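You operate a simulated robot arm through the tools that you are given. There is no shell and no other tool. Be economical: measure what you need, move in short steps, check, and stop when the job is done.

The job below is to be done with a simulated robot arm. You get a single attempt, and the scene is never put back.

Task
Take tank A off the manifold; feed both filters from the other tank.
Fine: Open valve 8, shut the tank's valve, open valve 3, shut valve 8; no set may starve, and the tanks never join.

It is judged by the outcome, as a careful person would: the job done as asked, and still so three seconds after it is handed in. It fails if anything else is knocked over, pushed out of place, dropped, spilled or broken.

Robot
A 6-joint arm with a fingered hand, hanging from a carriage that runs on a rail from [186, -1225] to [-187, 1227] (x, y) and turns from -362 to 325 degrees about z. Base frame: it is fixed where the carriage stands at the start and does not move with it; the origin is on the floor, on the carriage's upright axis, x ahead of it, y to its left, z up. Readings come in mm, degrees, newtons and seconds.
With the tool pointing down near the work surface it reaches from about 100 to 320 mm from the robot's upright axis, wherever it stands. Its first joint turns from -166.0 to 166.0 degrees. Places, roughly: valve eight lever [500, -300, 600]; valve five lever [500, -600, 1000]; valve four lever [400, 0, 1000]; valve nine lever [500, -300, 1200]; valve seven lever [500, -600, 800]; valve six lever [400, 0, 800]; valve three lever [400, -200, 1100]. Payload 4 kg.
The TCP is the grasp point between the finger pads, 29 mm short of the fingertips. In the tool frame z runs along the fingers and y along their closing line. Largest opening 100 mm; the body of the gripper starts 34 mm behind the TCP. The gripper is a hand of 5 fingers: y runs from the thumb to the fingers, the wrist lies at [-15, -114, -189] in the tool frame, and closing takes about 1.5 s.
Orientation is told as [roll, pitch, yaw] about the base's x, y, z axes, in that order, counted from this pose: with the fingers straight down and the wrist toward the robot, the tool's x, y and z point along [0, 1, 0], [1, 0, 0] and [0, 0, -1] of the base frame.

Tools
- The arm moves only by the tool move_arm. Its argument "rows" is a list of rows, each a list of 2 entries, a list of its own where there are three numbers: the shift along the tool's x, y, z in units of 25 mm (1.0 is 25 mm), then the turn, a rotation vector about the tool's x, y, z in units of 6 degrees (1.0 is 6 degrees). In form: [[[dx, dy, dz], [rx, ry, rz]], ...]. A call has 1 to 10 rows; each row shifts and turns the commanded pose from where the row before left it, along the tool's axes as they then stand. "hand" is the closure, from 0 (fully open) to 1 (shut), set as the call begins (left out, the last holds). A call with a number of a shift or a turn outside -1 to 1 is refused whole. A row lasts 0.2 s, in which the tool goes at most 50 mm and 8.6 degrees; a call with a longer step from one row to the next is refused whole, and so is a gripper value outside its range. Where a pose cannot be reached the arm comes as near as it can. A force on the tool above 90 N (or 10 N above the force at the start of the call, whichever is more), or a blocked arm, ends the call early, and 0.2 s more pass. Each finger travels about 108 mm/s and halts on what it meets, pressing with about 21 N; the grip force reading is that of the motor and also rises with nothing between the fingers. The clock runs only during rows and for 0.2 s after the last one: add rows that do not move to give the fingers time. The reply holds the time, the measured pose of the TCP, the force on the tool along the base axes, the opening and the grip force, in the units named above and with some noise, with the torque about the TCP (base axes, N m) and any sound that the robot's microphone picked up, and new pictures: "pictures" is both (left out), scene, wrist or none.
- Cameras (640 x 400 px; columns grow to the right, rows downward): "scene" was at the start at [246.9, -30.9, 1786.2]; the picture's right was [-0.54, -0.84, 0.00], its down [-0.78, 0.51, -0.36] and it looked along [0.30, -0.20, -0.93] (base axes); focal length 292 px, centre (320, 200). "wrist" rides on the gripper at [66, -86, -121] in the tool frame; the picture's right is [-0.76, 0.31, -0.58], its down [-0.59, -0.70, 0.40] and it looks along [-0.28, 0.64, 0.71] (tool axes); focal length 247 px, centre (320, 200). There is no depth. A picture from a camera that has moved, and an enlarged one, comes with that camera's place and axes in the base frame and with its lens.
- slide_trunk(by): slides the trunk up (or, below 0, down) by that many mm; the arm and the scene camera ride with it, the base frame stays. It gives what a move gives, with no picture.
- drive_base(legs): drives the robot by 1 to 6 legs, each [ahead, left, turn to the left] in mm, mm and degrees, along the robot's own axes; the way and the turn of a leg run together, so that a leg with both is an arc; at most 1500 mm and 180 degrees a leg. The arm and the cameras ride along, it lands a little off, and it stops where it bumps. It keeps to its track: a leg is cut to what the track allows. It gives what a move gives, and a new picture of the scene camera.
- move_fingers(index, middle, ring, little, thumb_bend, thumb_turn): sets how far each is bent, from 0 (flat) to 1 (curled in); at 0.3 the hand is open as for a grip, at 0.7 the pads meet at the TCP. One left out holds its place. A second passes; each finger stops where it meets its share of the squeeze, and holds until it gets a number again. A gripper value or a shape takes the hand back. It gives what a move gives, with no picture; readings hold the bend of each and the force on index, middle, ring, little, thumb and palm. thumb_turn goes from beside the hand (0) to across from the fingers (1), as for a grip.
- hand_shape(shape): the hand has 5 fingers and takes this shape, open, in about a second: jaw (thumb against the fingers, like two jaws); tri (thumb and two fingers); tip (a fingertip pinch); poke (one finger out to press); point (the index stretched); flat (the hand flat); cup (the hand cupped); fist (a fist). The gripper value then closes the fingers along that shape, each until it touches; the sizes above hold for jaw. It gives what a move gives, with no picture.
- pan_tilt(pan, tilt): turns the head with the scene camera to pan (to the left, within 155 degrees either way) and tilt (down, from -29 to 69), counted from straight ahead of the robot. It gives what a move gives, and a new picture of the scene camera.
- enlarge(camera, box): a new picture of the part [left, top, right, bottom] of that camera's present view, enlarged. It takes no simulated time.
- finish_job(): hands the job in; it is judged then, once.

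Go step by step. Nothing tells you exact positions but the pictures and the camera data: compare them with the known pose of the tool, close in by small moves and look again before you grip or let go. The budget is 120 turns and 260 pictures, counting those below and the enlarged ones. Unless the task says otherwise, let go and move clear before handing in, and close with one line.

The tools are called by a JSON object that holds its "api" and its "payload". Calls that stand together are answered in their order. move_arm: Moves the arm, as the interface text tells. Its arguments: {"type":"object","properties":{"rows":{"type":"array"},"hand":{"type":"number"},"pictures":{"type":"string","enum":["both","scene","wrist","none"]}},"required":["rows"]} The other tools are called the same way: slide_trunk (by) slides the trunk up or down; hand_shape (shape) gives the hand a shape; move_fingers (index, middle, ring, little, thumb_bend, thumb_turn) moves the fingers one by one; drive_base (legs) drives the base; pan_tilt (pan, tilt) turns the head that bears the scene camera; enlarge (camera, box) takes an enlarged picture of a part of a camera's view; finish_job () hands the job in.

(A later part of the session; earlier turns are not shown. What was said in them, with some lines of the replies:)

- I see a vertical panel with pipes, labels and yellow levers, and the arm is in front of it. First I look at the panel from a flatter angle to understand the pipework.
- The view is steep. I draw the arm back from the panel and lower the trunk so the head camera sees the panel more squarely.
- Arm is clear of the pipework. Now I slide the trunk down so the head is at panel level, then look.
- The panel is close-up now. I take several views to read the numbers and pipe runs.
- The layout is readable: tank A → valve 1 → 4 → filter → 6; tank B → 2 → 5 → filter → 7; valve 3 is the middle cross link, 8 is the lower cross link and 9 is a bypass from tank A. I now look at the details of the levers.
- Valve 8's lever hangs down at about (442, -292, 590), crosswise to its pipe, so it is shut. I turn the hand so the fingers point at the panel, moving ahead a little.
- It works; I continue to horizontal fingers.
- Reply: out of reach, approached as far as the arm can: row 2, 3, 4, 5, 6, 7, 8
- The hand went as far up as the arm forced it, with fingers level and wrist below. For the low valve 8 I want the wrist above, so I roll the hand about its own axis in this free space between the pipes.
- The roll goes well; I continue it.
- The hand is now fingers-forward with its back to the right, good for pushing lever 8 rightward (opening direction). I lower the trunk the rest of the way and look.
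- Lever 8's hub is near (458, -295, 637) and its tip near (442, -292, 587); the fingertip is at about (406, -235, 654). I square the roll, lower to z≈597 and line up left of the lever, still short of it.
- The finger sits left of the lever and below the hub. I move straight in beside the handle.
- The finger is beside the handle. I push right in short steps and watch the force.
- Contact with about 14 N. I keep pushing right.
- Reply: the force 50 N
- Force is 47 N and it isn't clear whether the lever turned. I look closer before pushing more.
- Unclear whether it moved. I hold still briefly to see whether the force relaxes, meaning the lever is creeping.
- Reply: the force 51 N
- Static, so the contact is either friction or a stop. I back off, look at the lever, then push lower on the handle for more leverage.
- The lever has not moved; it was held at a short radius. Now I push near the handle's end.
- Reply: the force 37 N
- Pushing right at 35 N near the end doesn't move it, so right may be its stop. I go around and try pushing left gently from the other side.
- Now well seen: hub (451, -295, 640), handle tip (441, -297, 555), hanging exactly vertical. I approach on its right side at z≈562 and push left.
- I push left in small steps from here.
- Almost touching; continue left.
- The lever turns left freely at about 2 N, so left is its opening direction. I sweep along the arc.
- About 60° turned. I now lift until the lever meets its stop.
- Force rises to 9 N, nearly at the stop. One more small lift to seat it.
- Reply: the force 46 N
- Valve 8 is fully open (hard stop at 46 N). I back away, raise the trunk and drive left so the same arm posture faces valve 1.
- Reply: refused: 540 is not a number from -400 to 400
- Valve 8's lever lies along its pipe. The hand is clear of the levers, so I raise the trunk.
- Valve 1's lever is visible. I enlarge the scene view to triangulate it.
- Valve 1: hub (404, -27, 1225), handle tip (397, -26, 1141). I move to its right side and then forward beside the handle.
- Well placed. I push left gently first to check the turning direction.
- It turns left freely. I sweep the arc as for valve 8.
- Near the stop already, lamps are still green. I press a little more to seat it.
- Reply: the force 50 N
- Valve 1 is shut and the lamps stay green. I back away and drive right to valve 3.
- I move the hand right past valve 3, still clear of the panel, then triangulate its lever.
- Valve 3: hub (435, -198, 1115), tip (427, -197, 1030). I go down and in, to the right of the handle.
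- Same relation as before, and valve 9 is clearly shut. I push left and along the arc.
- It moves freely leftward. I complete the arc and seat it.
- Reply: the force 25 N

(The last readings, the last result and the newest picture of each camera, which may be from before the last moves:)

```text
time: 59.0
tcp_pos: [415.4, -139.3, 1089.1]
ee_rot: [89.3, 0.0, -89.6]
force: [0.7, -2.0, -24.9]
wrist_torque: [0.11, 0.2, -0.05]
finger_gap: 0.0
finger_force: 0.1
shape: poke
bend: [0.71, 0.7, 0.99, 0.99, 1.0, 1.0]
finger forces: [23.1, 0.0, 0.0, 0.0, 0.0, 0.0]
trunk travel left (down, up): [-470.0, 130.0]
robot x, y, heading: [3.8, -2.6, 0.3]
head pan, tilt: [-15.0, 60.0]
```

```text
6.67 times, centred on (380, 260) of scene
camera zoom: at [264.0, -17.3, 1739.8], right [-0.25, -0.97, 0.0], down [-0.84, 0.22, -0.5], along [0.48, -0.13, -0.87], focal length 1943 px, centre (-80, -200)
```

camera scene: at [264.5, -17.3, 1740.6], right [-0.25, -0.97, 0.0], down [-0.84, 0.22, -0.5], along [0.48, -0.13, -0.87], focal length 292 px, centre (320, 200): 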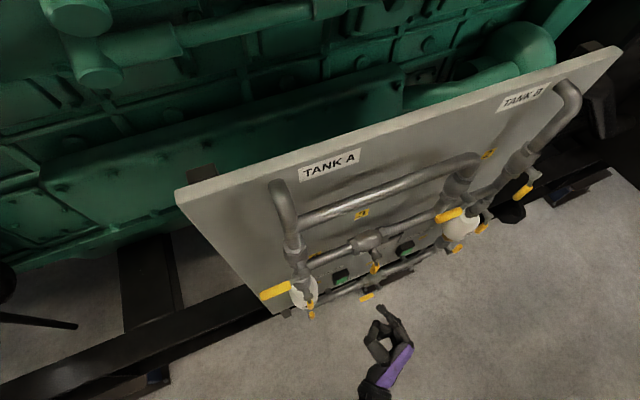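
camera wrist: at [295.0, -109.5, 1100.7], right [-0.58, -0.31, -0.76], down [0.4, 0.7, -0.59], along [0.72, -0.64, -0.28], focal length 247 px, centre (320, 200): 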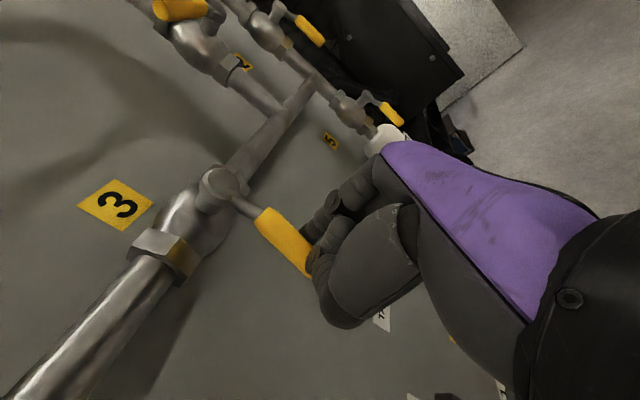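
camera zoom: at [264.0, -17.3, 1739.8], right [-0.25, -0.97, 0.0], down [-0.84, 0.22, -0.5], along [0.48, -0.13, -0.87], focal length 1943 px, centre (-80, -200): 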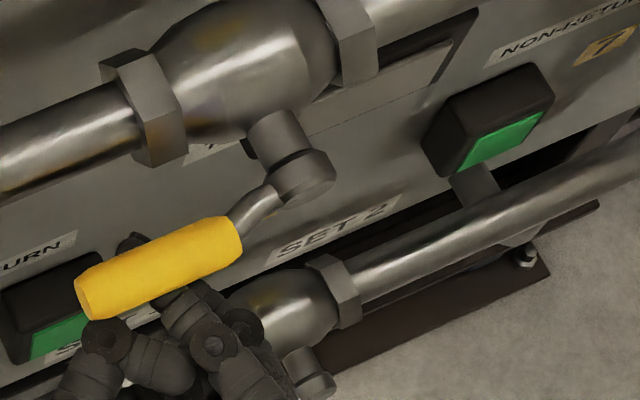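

Valve 3 is open at its stop. Now I retreat, lower the trunk and come above lever 8 to shut it again.

{"api": "move_arm", "payload": {"rows": [[[-0.8, 0, 0], [0, 0, 0]], [[-0.5, 0, 0], [0, 0, 0]], [[0, 0, -1], [0, 0, 0]], [[0, 0, -1], [0, 0, 0]], [[0, 0, -1], [0, 0, 0]], [[0, 0, -1], [0, 0, 0]], [[0.4, 0.9, 0], [0, 0, 0]], [[0.4, 0.9, 0], [0, 0, 0]], [[0.4, 0.9, 0], [0, 0, 0]], [[0, 0.7, 0], [0, 0, 0]]], "pictures": "scene"}}

{"api": "enlarge", "payload": {"camera": "scene", "box": [240, 180, 480, 330]}}

{"api": "slide_trunk", "payload": {"by": -400}}

{"api": "pan_tilt", "payload": {"pan": -30, "tilt": 60}}

{"api": "enlarge", "payload": {"camera": "wrist", "box": [0, 0, 640, 400]}}

```text
time: 61.2
tcp_pos: [319.3, -223.4, 1092.1]
ee_rot: [89.9, 0.0, -89.6]
force: [0.3, 0.5, -0.7]
wrist_torque: [-0.02, 0.01, 0.0]
finger_gap: 0.0
finger_force: 0.0
shape: poke
bend: [0.7, 0.7, 0.99, 0.99, 1.0, 1.0]
finger forces: [0.1, 0.0, 0.0, 0.1, 0.1, 0.0]
trunk travel left (down, up): [-470.0, 130.0]
robot x, y, heading: [-2.5, -1.8, 0.4]
head pan, tilt: [-15.0, 60.0]
camera scene: at [264.5, -17.3, 1740.6], right [-0.25, -0.97, 0.0], down [-0.84, 0.22, -0.5], along [0.48, -0.13, -0.87], focal length 292 px, centre (320, 200)
```

scene: 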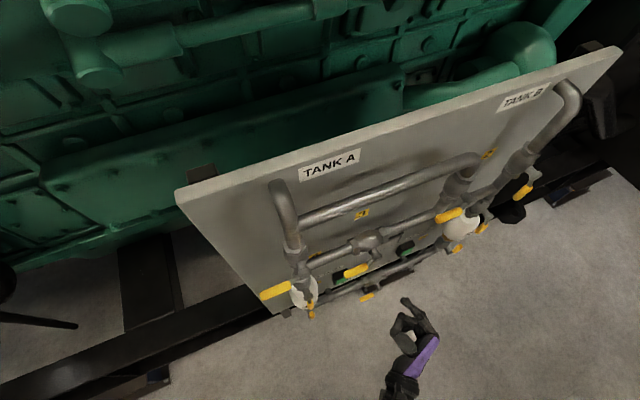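

```text
2.67 times, centred on (360, 255) of scene
camera zoom: at [264.5, -17.3, 1740.6], right [-0.25, -0.97, 0.0], down [-0.84, 0.22, -0.5], along [0.48, -0.13, -0.87], focal length 777 px, centre (213, 53)
```

zoom: 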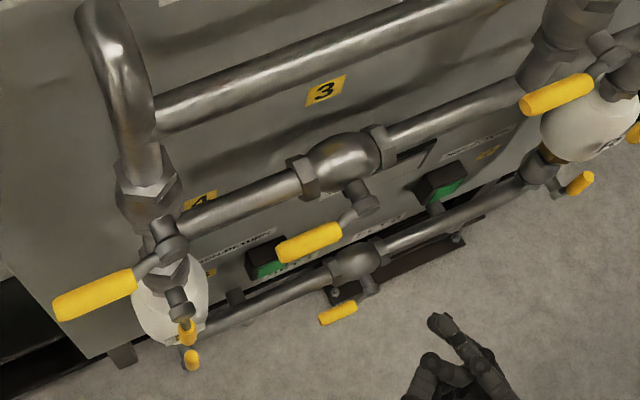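

```text
time: 65.0
tcp_pos: [319.2, -223.3, 693.2]
ee_rot: [90.1, 0.0, -89.7]
force: [-0.1, 0.3, 0.0]
wrist_torque: [0.01, -0.04, -0.02]
finger_gap: 0.0
finger_force: 0.0
shape: poke
bend: [0.7, 0.7, 0.99, 0.99, 1.0, 1.0]
finger forces: [0.0, 0.0, 0.1, 0.0, 0.1, 0.0]
trunk travel left (down, up): [-70.0, 530.0]
robot x, y, heading: [1.5, 0.1, 0.5]
head pan, tilt: [-15.0, 60.0]
```

```text
time: 65.8
tcp_pos: [318.1, -223.5, 693.0]
ee_rot: [90.0, 0.0, -89.7]
force: [0.2, 0.0, 0.6]
wrist_torque: [0.02, 0.03, -0.02]
finger_gap: 0.3
finger_force: 0.0
shape: poke
bend: [0.7, 0.7, 0.99, 0.99, 1.0, 1.0]
finger forces: [0.0, 0.0, 0.0, 0.1, 0.0, 0.1]
trunk travel left (down, up): [-70.0, 530.0]
robot x, y, heading: [-1.5, 1.4, 0.3]
head pan, tilt: [-30.0, 60.0]
camera scene: at [258.0, -33.3, 1340.6], right [-0.49, -0.87, 0.0], down [-0.75, 0.43, -0.5], along [0.43, -0.25, -0.87], focal length 292 px, centre (320, 200)
```

scene: 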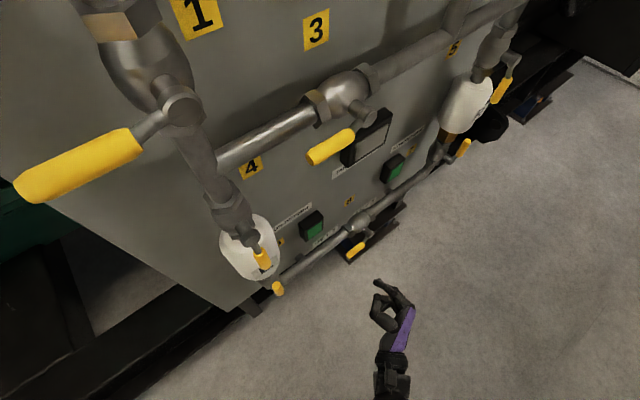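

```text
1.00 times, centred on (320, 200) of wrist (not enlarged: the box is as wide or as high as the picture)
camera zoom: at [196.2, -139.1, 757.0], right [-0.58, -0.31, -0.76], down [0.39, 0.71, -0.59], along [0.72, -0.64, -0.28], focal length 247 px, centre (320, 200)
```

zoom: 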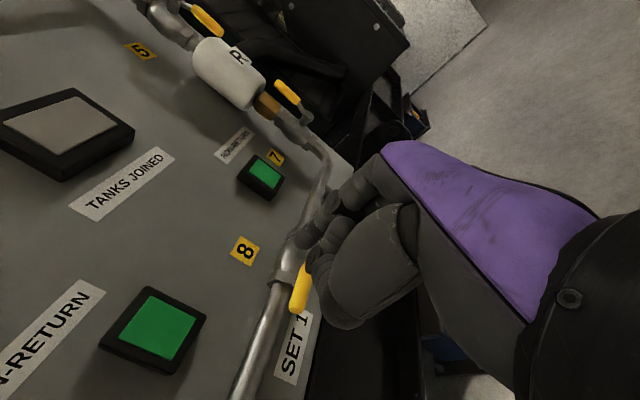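

Both lamps are green and "tanks joined" is dark. I drop the trunk fully while the arm keeps height, then move in above lever 8.

{"api": "move_arm", "payload": {"rows": [[[0.9, 0, 0], [0, 0, 0]], [[0.9, 0, 0], [0, 0, 0]], [[0.9, 0, 0], [0, 0, 0]]], "pictures": "none"}}

{"api": "slide_trunk", "payload": {"by": -70}}

{"api": "move_arm", "payload": {"rows": [[[0, 0, 0.9], [0, 0, 0]], [[0, 0, 0.9], [0, 0, 0]], [[0, 0, 0.9], [0, 0, 0]], [[0, 0, 0.9], [0, 0, 0]], [[0, 0, 0.8], [0, 0, 0]]], "pictures": "both"}}

{"api": "enlarge", "payload": {"camera": "scene", "box": [324, 190, 420, 250]}}

```text
time: 66.6
tcp_pos: [317.2, -223.4, 761.1]
ee_rot: [90.0, 0.0, -89.8]
force: [-0.3, 0.2, 0.3]
wrist_torque: [-0.02, 0.0, 0.03]
finger_gap: 0.0
finger_force: 0.1
shape: poke
bend: [0.7, 0.7, 0.99, 0.99, 1.0, 1.0]
finger forces: [0.1, 0.0, 0.0, 0.0, 0.1, 0.0]
trunk travel left (down, up): [-70.0, 530.0]
robot x, y, heading: [1.3, 0.6, 0.4]
head pan, tilt: [-30.0, 60.0]
```

```text
time: 67.7
tcp_pos: [318.3, -223.6, 691.4]
ee_rot: [90.0, 0.0, -89.7]
force: [-0.6, -0.1, 0.2]
wrist_torque: [0.02, -0.03, -0.02]
finger_gap: 0.2
finger_force: 0.0
shape: poke
bend: [0.7, 0.7, 0.99, 0.99, 1.0, 1.0]
finger forces: [0.0, 0.0, 0.0, 0.1, 0.0, 0.2]
trunk travel left (down, up): [0.0, 600.0]
robot x, y, heading: [0.4, 2.9, 0.3]
head pan, tilt: [-30.0, 60.0]
```

```text
time: 68.9
tcp_pos: [430.2, -221.9, 690.4]
ee_rot: [90.0, 0.0, -89.8]
force: [0.4, -0.5, 0.3]
wrist_torque: [0.04, 0.03, -0.01]
finger_gap: 0.0
finger_force: 0.1
shape: poke
bend: [0.7, 0.7, 0.99, 0.99, 1.0, 1.0]
finger forces: [0.0, 0.0, 0.1, 0.0, 0.0, 0.1]
trunk travel left (down, up): [0.0, 600.0]
robot x, y, heading: [-0.4, -1.4, 0.1]
head pan, tilt: [-30.0, 60.0]
camera scene: at [258.5, -33.5, 1270.8], right [-0.49, -0.87, 0.0], down [-0.75, 0.43, -0.5], along [0.43, -0.25, -0.87], focal length 292 px, centre (320, 200)
camera wrist: at [307.2, -136.6, 755.2], right [-0.58, -0.31, -0.76], down [0.39, 0.71, -0.59], along [0.72, -0.64, -0.28], focal length 247 px, centre (320, 200)
```

scene: 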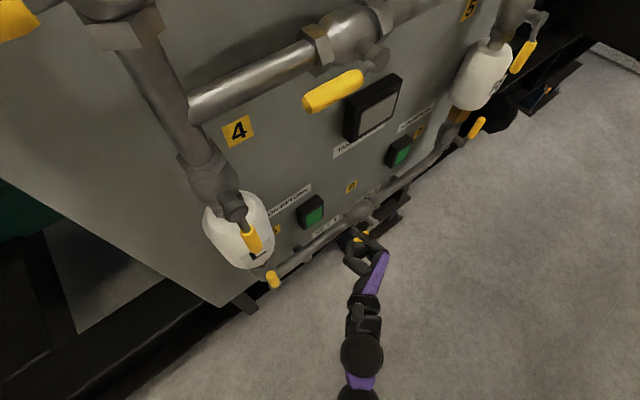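
wrist: 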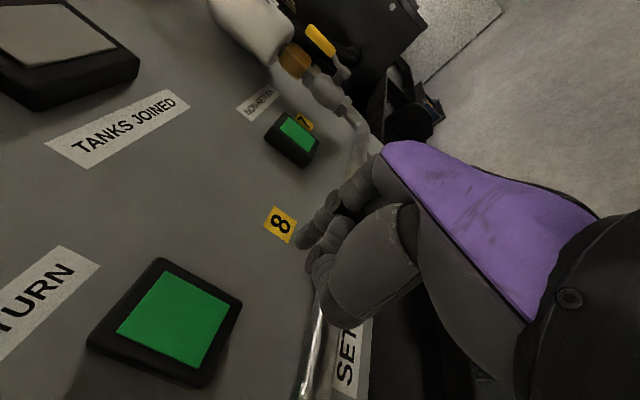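

```text
6.67 times, centred on (372, 220) of scene
camera zoom: at [258.5, -33.5, 1270.8], right [-0.49, -0.87, 0.0], down [-0.75, 0.43, -0.5], along [0.43, -0.25, -0.87], focal length 1943 px, centre (-27, 67)
```

zoom: 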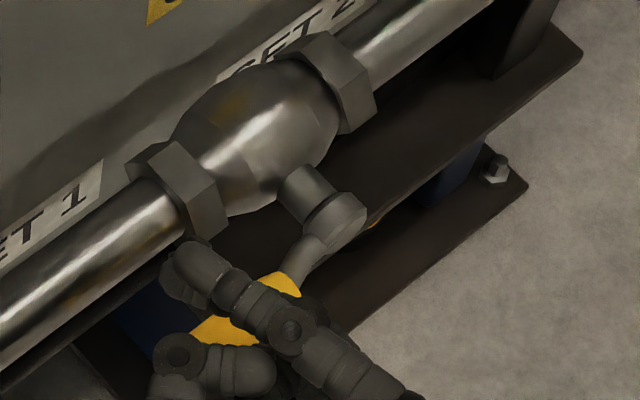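

The finger is above the handle. I push down, easing 5 mm back from the pipe.

{"api": "move_arm", "payload": {"rows": [[[-0.3, 0, -0.2], [0, 0, 0]], [[-0.5, 0, 0], [0, 0, 0]], [[-0.5, 0, 0], [0, 0, 0]], [[-0.5, 0, 0], [0, 0, 0]]], "pictures": "wrist"}}

{"api": "enlarge", "payload": {"camera": "scene", "box": [324, 190, 420, 250]}}

```text
time: 69.9
tcp_pos: [422.7, -223.0, 646.5]
ee_rot: [90.0, -0.1, -89.7]
force: [0.6, 0.0, 0.7]
wrist_torque: [-0.04, -0.03, 0.0]
finger_gap: 0.0
finger_force: 0.0
shape: poke
bend: [0.7, 0.7, 0.99, 0.99, 1.0, 1.0]
finger forces: [0.0, 1.0, 0.0, 0.1, 0.0, 0.0]
trunk travel left (down, up): [0.0, 600.0]
robot x, y, heading: [-1.8, -2.3, 0.3]
head pan, tilt: [-30.0, 60.0]
camera wrist: at [300.6, -138.2, 709.4], right [-0.57, -0.31, -0.76], down [0.39, 0.7, -0.59], along [0.72, -0.64, -0.28], focal length 247 px, centre (320, 200)
```

wrist: 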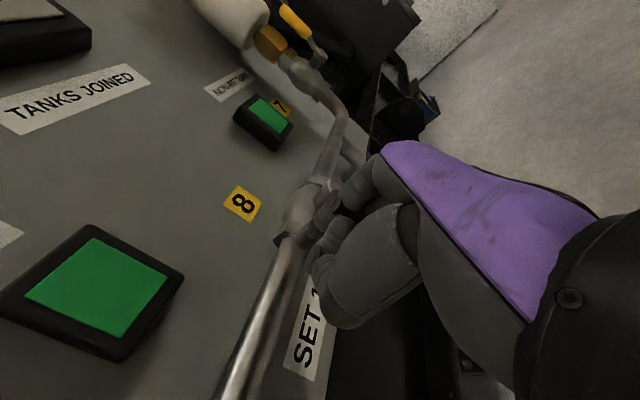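

```text
6.67 times, centred on (372, 220) of scene
camera zoom: at [258.0, -33.4, 1270.7], right [-0.5, -0.87, 0.0], down [-0.75, 0.43, -0.5], along [0.43, -0.25, -0.87], focal length 1943 px, centre (-27, 67)
```

zoom: 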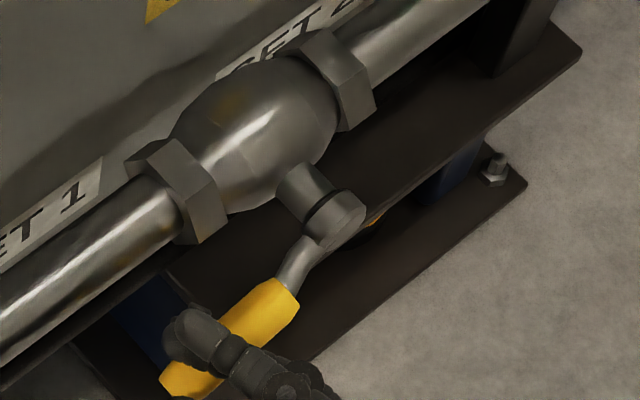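

The lever is turning down with little force. I follow the arc down and to the right.

{"api": "move_arm", "payload": {"rows": [[[-0.5, 0, 0], [0, 0, 0]], [[-0.5, 0.1, 0], [0, 0, 0]], [[-0.6, 0.4, 0], [0, 0, 0]], [[-0.6, 0.4, 0], [0, 0, 0]], [[-0.4, 0.4, 0], [0, 0, 0]], [[-0.2, 0.4, 0], [0, 0, 0]]], "pictures": "wrist"}}

{"api": "enlarge", "payload": {"camera": "scene", "box": [324, 190, 420, 250]}}

```text
time: 71.3
tcp_pos: [423.4, -266.5, 574.4]
ee_rot: [89.9, 0.0, -89.5]
force: [0.2, 1.6, 0.2]
wrist_torque: [0.0, -0.01, 0.02]
finger_gap: 0.0
finger_force: 0.0
shape: poke
bend: [0.7, 0.7, 0.99, 0.99, 1.0, 1.0]
finger forces: [0.0, 0.8, 0.1, 0.0, 0.1, 0.0]
trunk travel left (down, up): [0.0, 600.0]
robot x, y, heading: [-0.6, -0.9, 0.3]
head pan, tilt: [-30.0, 60.0]
camera wrist: at [300.1, -180.9, 639.8], right [-0.58, -0.31, -0.76], down [0.39, 0.71, -0.59], along [0.72, -0.64, -0.28], focal length 247 px, centre (320, 200)
```

wrist: 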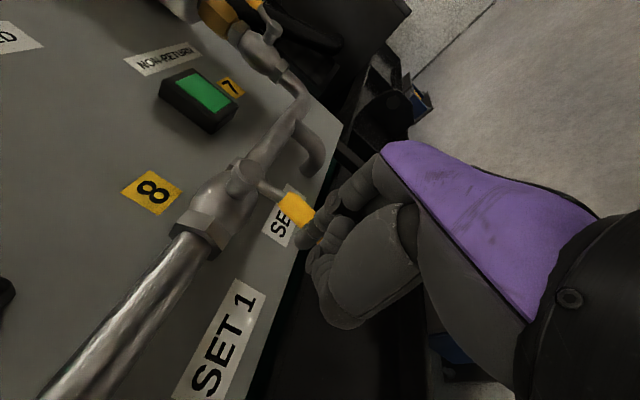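

```text
6.67 times, centred on (372, 220) of scene
camera zoom: at [258.0, -33.4, 1270.6], right [-0.49, -0.87, 0.0], down [-0.75, 0.43, -0.5], along [0.43, -0.25, -0.87], focal length 1943 px, centre (-27, 67)
```

zoom: 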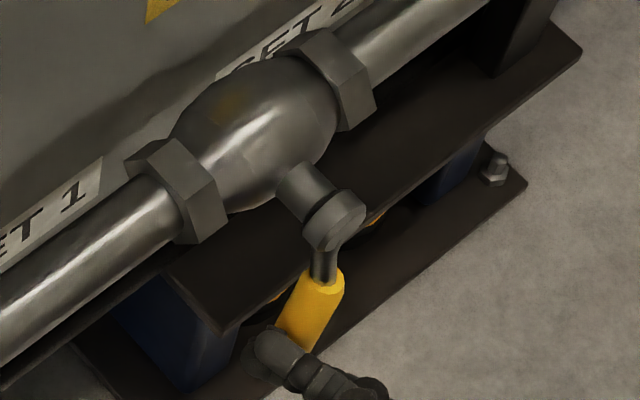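

Nearly vertical. A final press right to its stop.

{"api": "move_arm", "payload": {"rows": [[[0, 0.3, 0], [0, 0, 0]], [[0, 0.3, 0], [0, 0, 0]], [[0, 0.3, 0], [0, 0, 0]], [[0, 0.2, 0], [0, 0, 0]]], "pictures": "none"}}

{"api": "enlarge", "payload": {"camera": "scene", "box": [324, 190, 420, 250]}}

```text
time: 72.3
tcp_pos: [421.1, -284.7, 573.2]
ee_rot: [89.8, 0.1, -89.4]
force: [-8.5, 23.0, 5.6]
wrist_torque: [0.0, -0.1, 0.45]
finger_gap: 0.0
finger_force: 0.1
shape: poke
bend: [0.7, 0.7, 0.99, 0.99, 1.0, 1.0]
finger forces: [10.6, 14.2, 0.0, 0.0, 0.0, 0.0]
trunk travel left (down, up): [0.0, 600.0]
robot x, y, heading: [-2.0, -0.6, 0.4]
head pan, tilt: [-30.0, 60.0]
```

```text
6.67 times, centred on (372, 220) of scene
camera zoom: at [256.6, -28.8, 1270.3], right [-0.49, -0.87, 0.0], down [-0.75, 0.43, -0.5], along [0.43, -0.24, -0.87], focal length 1943 px, centre (-27, 67)
```

zoom: 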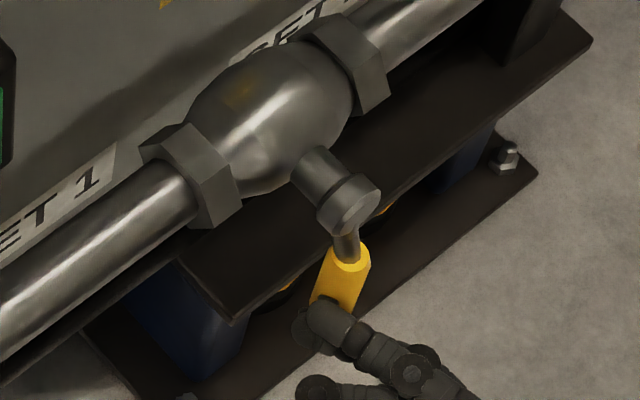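

At the stop: valve 8 is shut. I back off and check everything.

{"api": "move_arm", "payload": {"rows": [[[0, -0.6, 0], [0, 0, 0]], [[0, -0.6, 0], [0, 0, 0]], [[0, 0, -1], [0, 0, 0]], [[0, 0, -1], [0, 0, 0]], [[0, 0, -1], [0, 0, 0]], [[0, 0, -1], [0, 0, 0]]], "pictures": "scene"}}

{"api": "enlarge", "payload": {"camera": "scene", "box": [200, 100, 520, 300]}}

{"api": "enlarge", "payload": {"camera": "wrist", "box": [0, 0, 640, 400]}}

```text
time: 73.7
tcp_pos: [322.2, -262.5, 575.7]
ee_rot: [90.0, 0.1, -89.8]
force: [-0.4, 0.2, -0.5]
wrist_torque: [0.02, -0.01, -0.02]
finger_gap: 0.0
finger_force: 0.0
shape: poke
bend: [0.7, 0.7, 0.99, 0.99, 1.0, 1.0]
finger forces: [0.0, 0.1, 0.0, 0.1, 0.0, 0.0]
trunk travel left (down, up): [0.0, 600.0]
robot x, y, heading: [-2.0, -7.1, 0.5]
head pan, tilt: [-30.0, 60.0]
camera scene: at [257.8, -32.9, 1270.6], right [-0.49, -0.87, 0.0], down [-0.75, 0.43, -0.5], along [0.43, -0.25, -0.87], focal length 292 px, centre (320, 200)
```

scene: 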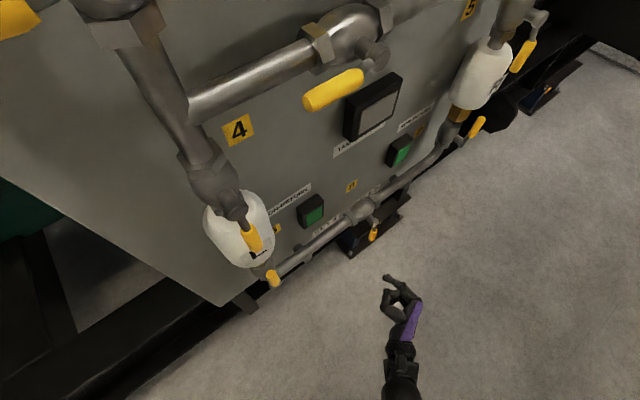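

```text
2.00 times, centred on (360, 200) of scene
camera zoom: at [257.8, -32.9, 1270.6], right [-0.49, -0.87, 0.0], down [-0.75, 0.43, -0.5], along [0.43, -0.25, -0.87], focal length 583 px, centre (240, 200)
```

zoom: 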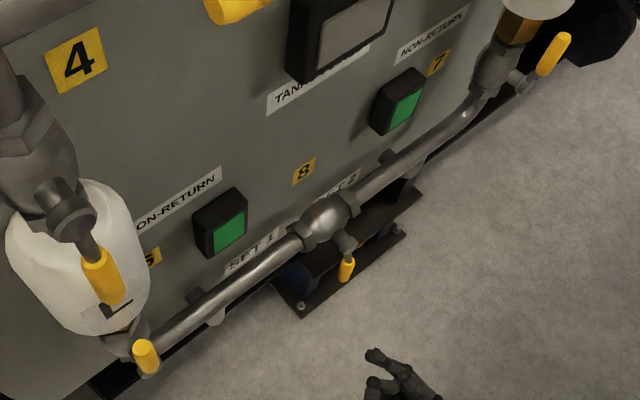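

```text
1.00 times, centred on (320, 200) of wrist (not enlarged: the box is as wide or as high as the picture)
camera zoom: at [199.0, -177.4, 640.5], right [-0.58, -0.31, -0.76], down [0.39, 0.7, -0.59], along [0.72, -0.64, -0.28], focal length 247 px, centre (320, 200)
```

zoom: 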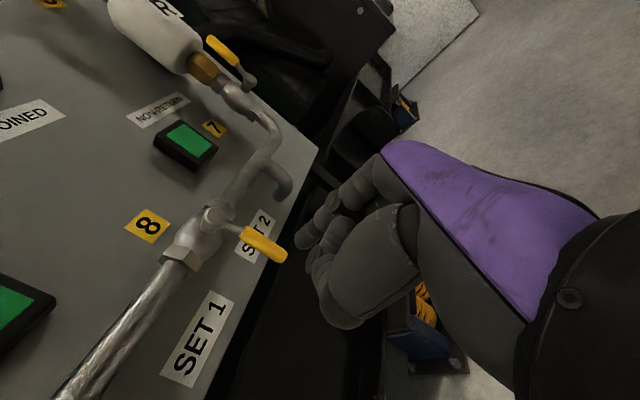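

Valve 1 is shut, valve 3 open and valve 8 shut again. Both lamps are green, the joined lamp is dark, and the arm is clear, so I hand in.

{"api": "finish_job", "payload": {}}

```text
The job is handed in.
```

Tank A is off the manifold: I opened valve 8, shut valve 1, opened valve 3 and shut valve 8, so tank B now feeds both filters. Whenever I checked, both set lamps were green and the "tanks joined" lamp was dark.
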